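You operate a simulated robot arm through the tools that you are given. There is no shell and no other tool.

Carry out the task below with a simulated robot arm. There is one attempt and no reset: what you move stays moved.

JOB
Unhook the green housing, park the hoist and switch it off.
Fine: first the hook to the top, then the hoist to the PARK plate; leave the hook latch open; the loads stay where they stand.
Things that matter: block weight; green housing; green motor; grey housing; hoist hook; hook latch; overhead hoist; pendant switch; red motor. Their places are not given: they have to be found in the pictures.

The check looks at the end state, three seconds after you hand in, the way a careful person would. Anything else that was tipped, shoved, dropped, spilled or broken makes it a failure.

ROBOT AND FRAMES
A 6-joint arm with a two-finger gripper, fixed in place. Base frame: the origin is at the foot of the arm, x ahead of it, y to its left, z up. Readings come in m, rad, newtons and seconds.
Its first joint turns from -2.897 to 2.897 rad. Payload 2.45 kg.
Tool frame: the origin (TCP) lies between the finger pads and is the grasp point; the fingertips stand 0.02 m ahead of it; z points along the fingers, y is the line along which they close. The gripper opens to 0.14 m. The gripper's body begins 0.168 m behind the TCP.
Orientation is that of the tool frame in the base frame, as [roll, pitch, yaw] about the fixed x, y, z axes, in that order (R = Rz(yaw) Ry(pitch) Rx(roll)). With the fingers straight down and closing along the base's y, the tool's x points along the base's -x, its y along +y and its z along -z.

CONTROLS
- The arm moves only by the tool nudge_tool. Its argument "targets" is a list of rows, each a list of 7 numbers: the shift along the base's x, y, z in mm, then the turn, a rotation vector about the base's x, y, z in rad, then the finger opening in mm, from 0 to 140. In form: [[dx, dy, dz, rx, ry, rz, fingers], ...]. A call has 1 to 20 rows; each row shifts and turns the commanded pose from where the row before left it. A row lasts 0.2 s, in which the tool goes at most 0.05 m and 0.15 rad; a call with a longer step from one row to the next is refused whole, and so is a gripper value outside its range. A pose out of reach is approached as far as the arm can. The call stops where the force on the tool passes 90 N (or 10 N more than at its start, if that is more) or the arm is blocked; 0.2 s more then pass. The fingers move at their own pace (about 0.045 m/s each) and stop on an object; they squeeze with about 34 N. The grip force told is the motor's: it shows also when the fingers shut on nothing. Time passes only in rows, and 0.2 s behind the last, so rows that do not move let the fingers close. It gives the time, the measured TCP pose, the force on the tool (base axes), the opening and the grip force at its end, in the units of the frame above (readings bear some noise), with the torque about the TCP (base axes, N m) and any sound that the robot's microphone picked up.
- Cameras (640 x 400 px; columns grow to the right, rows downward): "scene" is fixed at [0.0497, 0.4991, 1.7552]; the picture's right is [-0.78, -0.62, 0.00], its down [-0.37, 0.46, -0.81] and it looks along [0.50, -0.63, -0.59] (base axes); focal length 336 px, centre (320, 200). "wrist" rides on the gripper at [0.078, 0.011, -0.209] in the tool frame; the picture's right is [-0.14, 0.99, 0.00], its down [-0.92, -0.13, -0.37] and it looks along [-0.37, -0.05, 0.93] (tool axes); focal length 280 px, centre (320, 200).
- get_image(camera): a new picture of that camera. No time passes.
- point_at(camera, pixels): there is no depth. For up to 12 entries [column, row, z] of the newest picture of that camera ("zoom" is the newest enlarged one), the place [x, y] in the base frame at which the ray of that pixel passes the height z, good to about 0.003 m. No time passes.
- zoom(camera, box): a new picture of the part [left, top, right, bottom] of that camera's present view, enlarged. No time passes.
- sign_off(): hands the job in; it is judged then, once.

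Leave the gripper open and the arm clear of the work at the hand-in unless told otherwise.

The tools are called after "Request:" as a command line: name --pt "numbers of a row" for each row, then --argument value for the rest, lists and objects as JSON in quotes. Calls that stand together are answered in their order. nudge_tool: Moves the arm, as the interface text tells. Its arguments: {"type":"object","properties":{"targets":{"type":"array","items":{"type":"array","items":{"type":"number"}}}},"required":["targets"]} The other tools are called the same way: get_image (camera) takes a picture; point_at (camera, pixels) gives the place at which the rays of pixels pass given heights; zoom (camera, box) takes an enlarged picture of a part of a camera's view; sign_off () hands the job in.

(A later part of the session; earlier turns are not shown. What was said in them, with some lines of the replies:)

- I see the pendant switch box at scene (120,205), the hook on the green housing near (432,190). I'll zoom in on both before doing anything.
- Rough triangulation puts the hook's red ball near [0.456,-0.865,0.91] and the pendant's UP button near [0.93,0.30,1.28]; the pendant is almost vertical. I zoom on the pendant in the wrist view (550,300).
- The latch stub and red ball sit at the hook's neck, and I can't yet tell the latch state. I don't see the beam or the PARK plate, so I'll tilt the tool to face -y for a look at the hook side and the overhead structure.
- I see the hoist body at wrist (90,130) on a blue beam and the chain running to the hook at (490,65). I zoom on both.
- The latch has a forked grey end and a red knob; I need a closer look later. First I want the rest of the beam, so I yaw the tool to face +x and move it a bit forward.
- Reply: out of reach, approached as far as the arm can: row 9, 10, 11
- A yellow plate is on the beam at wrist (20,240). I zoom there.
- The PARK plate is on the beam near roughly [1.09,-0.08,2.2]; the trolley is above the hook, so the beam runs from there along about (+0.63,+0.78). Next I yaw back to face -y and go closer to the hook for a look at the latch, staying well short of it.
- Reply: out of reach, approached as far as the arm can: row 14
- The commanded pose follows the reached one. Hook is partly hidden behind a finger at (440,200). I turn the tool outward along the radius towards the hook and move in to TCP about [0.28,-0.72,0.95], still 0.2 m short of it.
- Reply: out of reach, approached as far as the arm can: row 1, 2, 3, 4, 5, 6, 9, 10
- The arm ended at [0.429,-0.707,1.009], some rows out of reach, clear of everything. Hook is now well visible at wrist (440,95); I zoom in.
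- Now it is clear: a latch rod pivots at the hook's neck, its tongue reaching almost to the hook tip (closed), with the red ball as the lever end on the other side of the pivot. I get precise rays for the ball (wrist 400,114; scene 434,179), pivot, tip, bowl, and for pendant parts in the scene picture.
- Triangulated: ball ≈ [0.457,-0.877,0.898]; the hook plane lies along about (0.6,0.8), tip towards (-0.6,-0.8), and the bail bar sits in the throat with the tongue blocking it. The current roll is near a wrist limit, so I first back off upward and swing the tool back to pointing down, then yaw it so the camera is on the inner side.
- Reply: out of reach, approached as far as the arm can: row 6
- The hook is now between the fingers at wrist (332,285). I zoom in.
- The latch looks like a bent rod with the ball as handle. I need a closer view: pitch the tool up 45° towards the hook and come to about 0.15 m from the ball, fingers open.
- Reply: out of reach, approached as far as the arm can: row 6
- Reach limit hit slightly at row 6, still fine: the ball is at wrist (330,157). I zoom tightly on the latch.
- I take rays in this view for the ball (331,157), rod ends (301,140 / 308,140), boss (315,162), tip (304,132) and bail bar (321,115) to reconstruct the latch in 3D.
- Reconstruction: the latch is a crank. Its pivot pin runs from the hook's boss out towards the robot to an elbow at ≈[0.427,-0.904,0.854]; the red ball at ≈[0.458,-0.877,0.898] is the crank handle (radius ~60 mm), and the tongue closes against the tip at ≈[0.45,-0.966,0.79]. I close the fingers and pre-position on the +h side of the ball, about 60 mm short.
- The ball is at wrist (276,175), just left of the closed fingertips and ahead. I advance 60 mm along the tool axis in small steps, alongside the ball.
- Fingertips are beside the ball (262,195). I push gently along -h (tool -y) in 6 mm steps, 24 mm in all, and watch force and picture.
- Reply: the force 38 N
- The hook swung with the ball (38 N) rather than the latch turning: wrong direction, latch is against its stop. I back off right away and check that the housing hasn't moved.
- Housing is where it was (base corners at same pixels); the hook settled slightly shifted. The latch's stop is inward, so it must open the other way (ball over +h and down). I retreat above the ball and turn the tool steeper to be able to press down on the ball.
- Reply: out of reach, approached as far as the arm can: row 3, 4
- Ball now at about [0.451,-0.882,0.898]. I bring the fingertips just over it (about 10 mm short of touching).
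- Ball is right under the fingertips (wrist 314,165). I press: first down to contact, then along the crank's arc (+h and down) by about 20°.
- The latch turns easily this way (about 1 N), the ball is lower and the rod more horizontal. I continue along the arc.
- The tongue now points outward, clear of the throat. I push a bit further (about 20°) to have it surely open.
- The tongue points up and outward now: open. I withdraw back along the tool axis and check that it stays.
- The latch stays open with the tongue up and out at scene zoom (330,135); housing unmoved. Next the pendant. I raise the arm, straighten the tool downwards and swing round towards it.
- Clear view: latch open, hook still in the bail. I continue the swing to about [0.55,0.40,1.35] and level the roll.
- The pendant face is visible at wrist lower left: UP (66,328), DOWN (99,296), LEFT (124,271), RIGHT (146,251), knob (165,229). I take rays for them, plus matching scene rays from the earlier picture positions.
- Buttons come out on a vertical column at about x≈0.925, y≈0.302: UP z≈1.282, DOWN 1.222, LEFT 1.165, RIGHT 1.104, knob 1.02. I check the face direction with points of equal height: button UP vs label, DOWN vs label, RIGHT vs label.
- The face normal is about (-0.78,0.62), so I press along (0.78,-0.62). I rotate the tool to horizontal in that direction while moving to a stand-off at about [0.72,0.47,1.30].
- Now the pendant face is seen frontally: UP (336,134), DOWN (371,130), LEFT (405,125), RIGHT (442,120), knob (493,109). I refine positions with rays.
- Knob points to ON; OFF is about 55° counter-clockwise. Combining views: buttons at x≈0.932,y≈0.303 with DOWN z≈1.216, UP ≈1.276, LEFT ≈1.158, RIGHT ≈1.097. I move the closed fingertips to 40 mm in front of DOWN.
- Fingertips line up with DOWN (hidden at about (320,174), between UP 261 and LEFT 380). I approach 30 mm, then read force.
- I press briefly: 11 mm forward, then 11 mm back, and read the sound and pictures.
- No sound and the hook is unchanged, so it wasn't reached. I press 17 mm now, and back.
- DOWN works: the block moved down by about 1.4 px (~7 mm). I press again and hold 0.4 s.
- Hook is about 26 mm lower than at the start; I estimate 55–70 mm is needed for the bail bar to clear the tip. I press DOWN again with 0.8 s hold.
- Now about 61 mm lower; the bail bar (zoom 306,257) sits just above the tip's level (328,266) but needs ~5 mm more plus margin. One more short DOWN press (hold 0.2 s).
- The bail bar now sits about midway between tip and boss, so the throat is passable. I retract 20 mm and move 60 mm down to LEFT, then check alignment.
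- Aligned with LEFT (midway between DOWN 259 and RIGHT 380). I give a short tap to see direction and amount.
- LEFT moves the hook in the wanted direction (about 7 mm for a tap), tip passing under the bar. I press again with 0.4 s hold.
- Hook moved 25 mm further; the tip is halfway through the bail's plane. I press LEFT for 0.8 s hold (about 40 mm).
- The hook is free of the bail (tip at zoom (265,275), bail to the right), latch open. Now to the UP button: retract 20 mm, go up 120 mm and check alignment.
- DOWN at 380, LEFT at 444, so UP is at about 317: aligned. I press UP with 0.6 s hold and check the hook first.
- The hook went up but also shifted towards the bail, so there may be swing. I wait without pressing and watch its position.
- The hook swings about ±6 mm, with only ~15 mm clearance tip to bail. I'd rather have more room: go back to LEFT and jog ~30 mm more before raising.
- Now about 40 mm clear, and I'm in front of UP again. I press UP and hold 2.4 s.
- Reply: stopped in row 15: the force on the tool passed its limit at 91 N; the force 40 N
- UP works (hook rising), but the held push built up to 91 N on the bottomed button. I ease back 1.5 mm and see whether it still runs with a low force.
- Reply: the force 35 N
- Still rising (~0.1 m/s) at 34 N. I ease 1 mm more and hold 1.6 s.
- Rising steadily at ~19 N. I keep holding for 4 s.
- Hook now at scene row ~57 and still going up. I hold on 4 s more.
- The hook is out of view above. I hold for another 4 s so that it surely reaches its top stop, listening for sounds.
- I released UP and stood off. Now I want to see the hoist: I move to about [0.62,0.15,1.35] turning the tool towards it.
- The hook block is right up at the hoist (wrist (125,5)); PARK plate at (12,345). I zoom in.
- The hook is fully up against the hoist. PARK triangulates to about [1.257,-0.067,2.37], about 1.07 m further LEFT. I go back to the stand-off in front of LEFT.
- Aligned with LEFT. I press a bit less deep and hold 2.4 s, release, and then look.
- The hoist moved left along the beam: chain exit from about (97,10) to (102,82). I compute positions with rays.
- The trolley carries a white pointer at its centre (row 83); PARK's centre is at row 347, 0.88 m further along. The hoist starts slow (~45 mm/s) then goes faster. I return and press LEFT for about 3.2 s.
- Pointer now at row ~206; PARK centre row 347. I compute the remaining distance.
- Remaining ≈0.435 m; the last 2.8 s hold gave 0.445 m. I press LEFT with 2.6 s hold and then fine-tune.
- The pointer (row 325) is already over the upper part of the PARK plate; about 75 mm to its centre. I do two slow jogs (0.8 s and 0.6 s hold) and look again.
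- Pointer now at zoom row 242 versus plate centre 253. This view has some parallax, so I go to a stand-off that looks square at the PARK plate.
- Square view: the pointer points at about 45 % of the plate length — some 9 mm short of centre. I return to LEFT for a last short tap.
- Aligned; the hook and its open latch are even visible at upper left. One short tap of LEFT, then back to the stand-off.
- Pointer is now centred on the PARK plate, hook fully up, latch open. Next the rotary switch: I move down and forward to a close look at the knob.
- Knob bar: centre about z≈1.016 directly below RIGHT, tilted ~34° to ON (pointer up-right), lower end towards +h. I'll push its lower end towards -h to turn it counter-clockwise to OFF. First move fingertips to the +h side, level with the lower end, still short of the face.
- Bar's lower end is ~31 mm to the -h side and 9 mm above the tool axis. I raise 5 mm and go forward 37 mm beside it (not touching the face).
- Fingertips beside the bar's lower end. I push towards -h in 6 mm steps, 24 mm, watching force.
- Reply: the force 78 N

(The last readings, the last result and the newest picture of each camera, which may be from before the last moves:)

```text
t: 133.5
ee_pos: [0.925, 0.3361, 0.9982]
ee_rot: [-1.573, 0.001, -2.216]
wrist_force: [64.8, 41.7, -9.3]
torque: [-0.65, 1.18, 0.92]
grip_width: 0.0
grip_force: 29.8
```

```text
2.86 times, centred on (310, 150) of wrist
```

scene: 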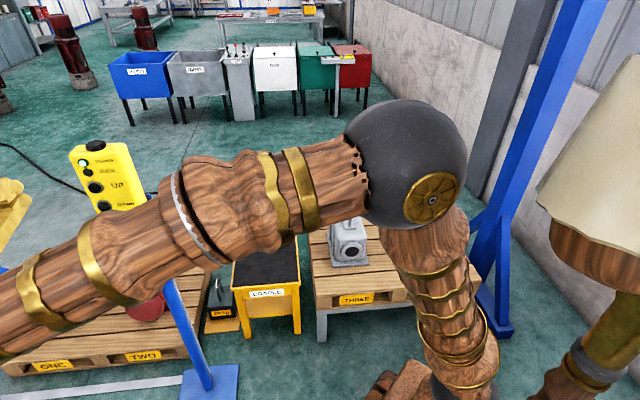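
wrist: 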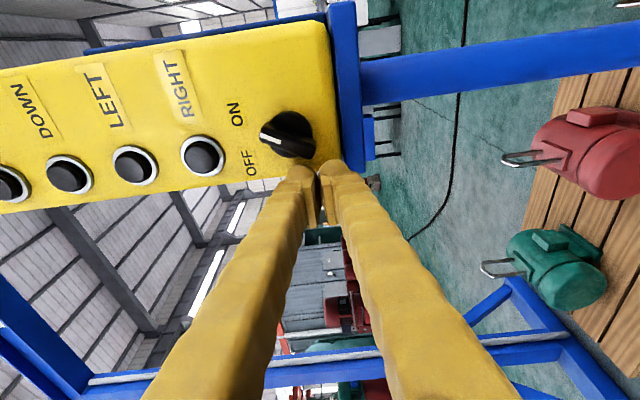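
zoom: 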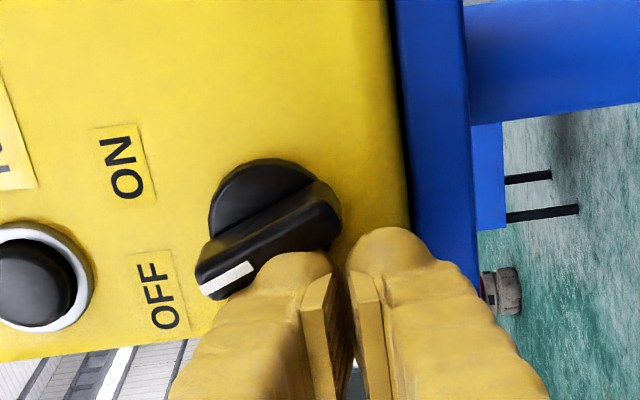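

The bar has swung over to OFF; the push now meets its stop (77 N), so I back off at once and retreat.

Request:
nudge_tool --pt "3.7 4.7 0 0 0 0 0" --pt "3.7 4.7 0 0 0 0 0" --pt "3.7 4.7 0 0 0 0 0" --pt "3.7 4.7 0 0 0 0 0" --pt "-15.8 12.2 0 0 0 0 0" --pt "-31.6 24.4 0 0 0 0 0" --pt "-31.6 24.4 0 0 0 0 0" --pt "0 0 0 0 0 0 0"

Request:
get_image --camera "wrist"

Request:
zoom --camera "wrist" --box '[60, 60, 340, 200]'

Request:
get_image --camera "scene"

```text
t: 135.3
ee_pos: [0.8566, 0.4104, 0.9984]
ee_rot: [-1.572, -0.001, -2.222]
wrist_force: [-0.7, -0.4, 0.3]
torque: [0.04, -0.04, -0.04]
grip_width: 0.0001
grip_force: 29.1
```

```text
taken
```

wrist: 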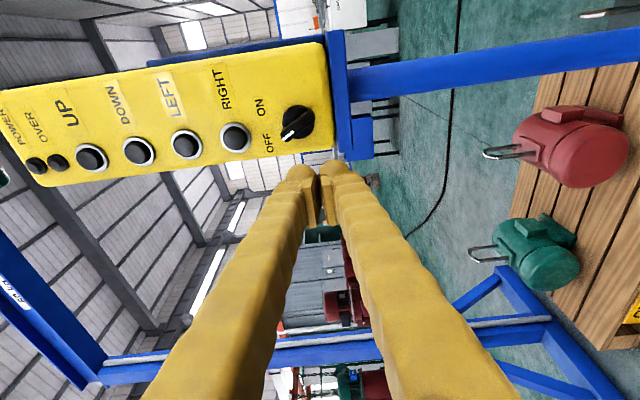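

```text
2.29 times, centred on (200, 130) of wrist
```

zoom: 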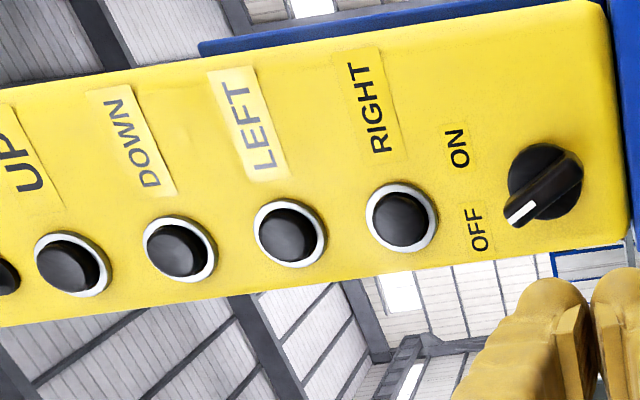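

```text
taken
```

scene: 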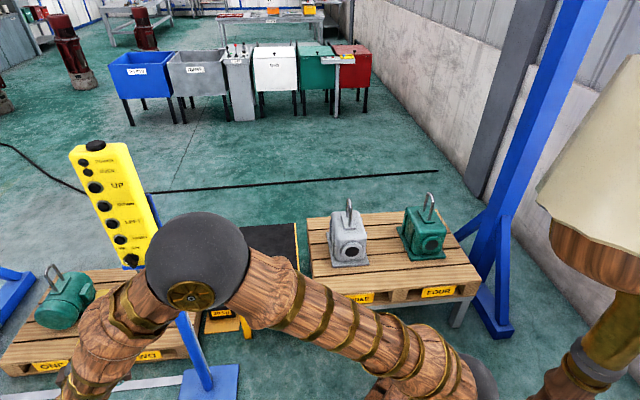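

POWER lamp is dark and the knob points to OFF. Housing, motors and pendant stand as before. I withdraw back and up, and check the trolley once more.

Request:
nudge_tool --pt "-31.6 20 0 0 0 0 0" --pt "-31.6 20 0 0 0 0 0" --pt "-36 10 20 0 0 0 0" --pt "-36 10 20 0 0 0 0" --pt "0 0 45 0 0 0 0" --pt "0 0 45 0 0 0 0" --pt "0 0 45 0 0 0 0" --pt "0 0 45 0 0 0 0" --pt "0 0 45 0 0 0 0" --pt "0 0 45 0 0 0 0" --pt "0 0 45 0 0 0 0" --pt "0 0 45 0 0 0 0" --pt "0 0 30 0 0 0 0"

Request:
get_image --camera "wrist"

Request:
zoom --camera "wrist" --box '[0, 60, 160, 200]'

Request:
get_image --camera "scene"

```text
t: 138.1
ee_pos: [0.7224, 0.4717, 1.4298]
ee_rot: [-1.574, -0.002, -2.223]
wrist_force: [0.4, 1.2, -0.3]
torque: [-0.02, -0.02, -0.03]
grip_width: 0.0
grip_force: 29.1
```

```text
taken
```

wrist: 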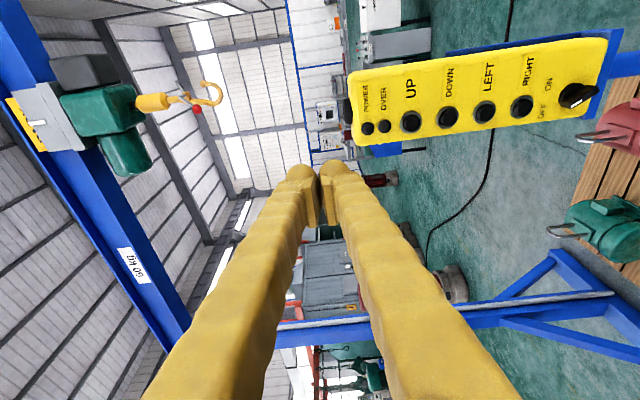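

```text
2.86 times, centred on (80, 130) of wrist
```

zoom: 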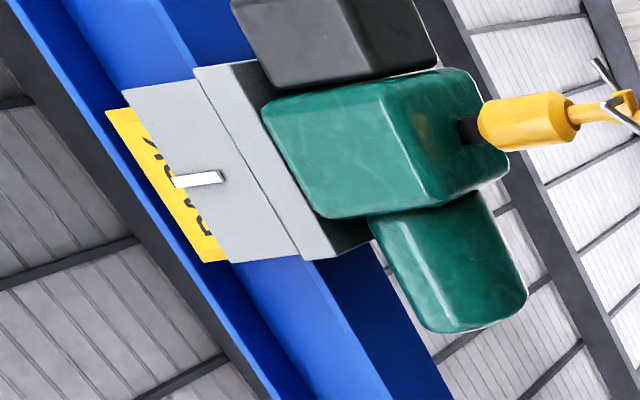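

```text
taken
```

scene: 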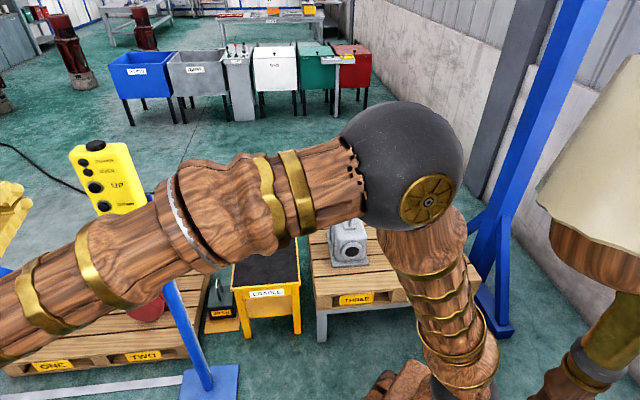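

Trolley pointer still centred on PARK, lamps off. I open the gripper and turn the tool down at a clear place, then do a last check.

Request:
nudge_tool --pt "-15.6 -6.8 -4 0.089 0.1116 0 140" --pt "-15.6 -6.8 -4 0.089 0.1116 0 140" --pt "-15.6 -6.8 -4 0.089 0.1116 0 140" --pt "-15.6 -6.8 -4 0.089 0.1116 0 140" --pt "-15.6 -6.8 -4 0.089 0.1116 0 140" --pt "-15.6 -6.8 -4 0.089 0.1116 0 140" --pt "-15.6 -6.8 -4 0.089 0.1116 0 140" --pt "-15.6 -6.8 -4 0.089 0.1116 0 140" --pt "-15.6 -6.8 -4 0.089 0.1116 0 140" --pt "-15.6 -6.8 -4 0.089 0.1116 0 140" --pt "-15.6 -6.8 -4 0.089 0.1116 0 140"

Request:
nudge_tool --pt "5 -40 0 0 0 -0.075 140" --pt "5 -40 0 0 0 -0.075 140" --pt "5 -40 0 0 0 -0.075 140" --pt "5 -40 0 0 0 -0.075 140" --pt "5 -40 0 0 0 -0.075 140" --pt "5 -40 0 0 0 -0.075 140" --pt "5 -40 0 0 0 -0.075 140" --pt "5 -40 0 0 0 -0.075 140" --pt "-5 -40 0 0 0 -0.075 140" --pt "-5 -40 0 0 0 -0.075 140" --pt "-5 -40 0 0 0 -0.075 140" --pt "-5 -40 0 0 0 -0.075 140"

Request:
get_image --camera "scene"

Request:
get_image --camera "wrist"

```text
t: 140.5
ee_pos: [0.5505, 0.3963, 1.3853]
ee_rot: [3.14, 0.022, -2.243]
wrist_force: [-0.7, -0.4, -0.2]
torque: [0.01, 0.02, -0.03]
grip_width: 0.14
grip_force: 0.0
```

```text
t: 143.1
ee_pos: [0.5703, -0.0824, 1.3856]
ee_rot: [3.141, 0.021, 3.139]
wrist_force: [-0.6, -0.5, -0.2]
torque: [0.01, 0.02, 0.01]
grip_width: 0.14
grip_force: 0.2
```

```text
taken
```

scene: 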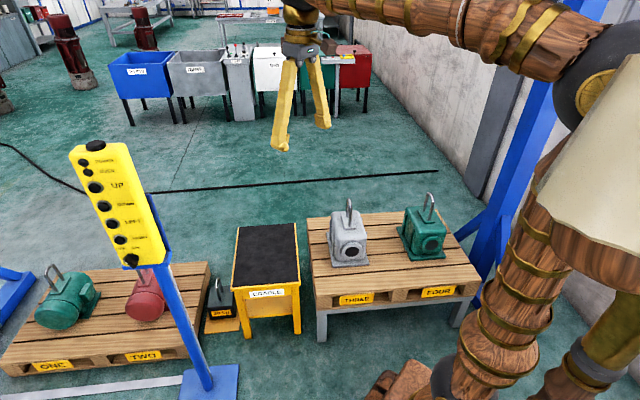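

```text
taken
```

wrist: 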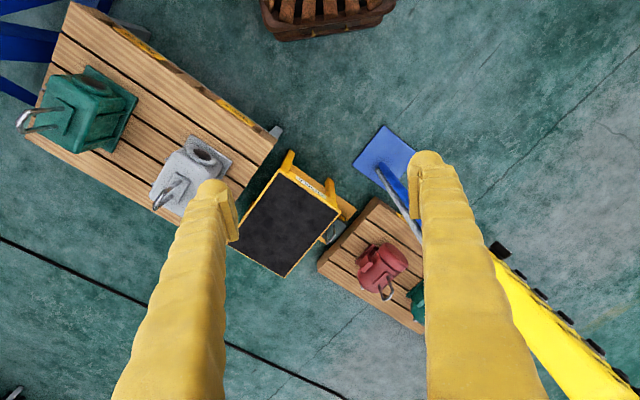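

Everything appears in place. A last zoom on the pendant and the green housing to compare with the start.

Request:
zoom --camera "scene" --box '[60, 130, 180, 275]'

Request:
zoom --camera "scene" --box '[390, 130, 490, 270]'

```text
2.76 times, centred on (120, 202) of scene
```

zoom: 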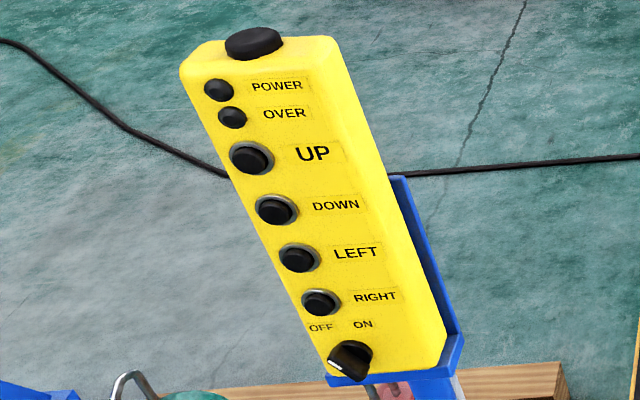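

```text
2.86 times, centred on (440, 200) of scene
```

zoom: 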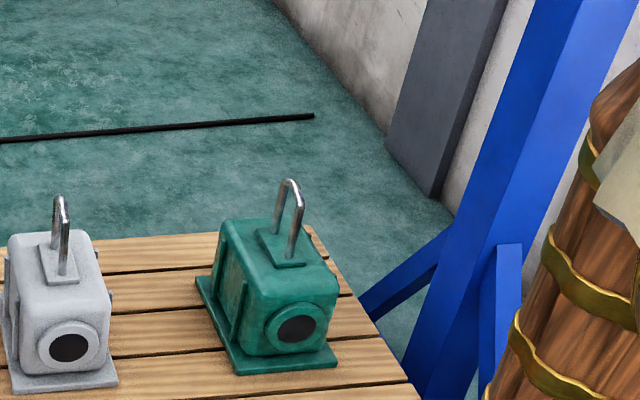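

The housing is at the same pixels as at the start and free of the hook. The pendant hasn't moved, its lamp is dark and the knob is at OFF. The hook is at the top with its latch open, the hoist is centred on PARK, and the gripper is open and clear. I hand in.

Request:
sign_off

```text
The job is handed in.
```

The green housing is unhooked, the hoist is parked and switched off, and I've handed the job in. I don't have the result of the check.

- **Hook:** it was raised fully first, and sits right up at the hoist with its latch open.
- **Hoist:** its pointer is centred on the PARK plate, as seen from a square-on view.
- **Switch:** the pendant knob points to OFF and the POWER lamp is dark.
- **Loads:** in the last pictures the green housing is at the same pixels as at the start, and nothing else looks moved. I pushed the latch the wrong way first, with about 38 N. The hook swung against the housing's lifting loop, but the housing did not visibly shift.
- **Pendant:** I pressed it harder than needed twice, up to 91 N on UP and 77 N on the knob at its stop. It stands where it did.
- **Arm:** the gripper is open and clear of the work.
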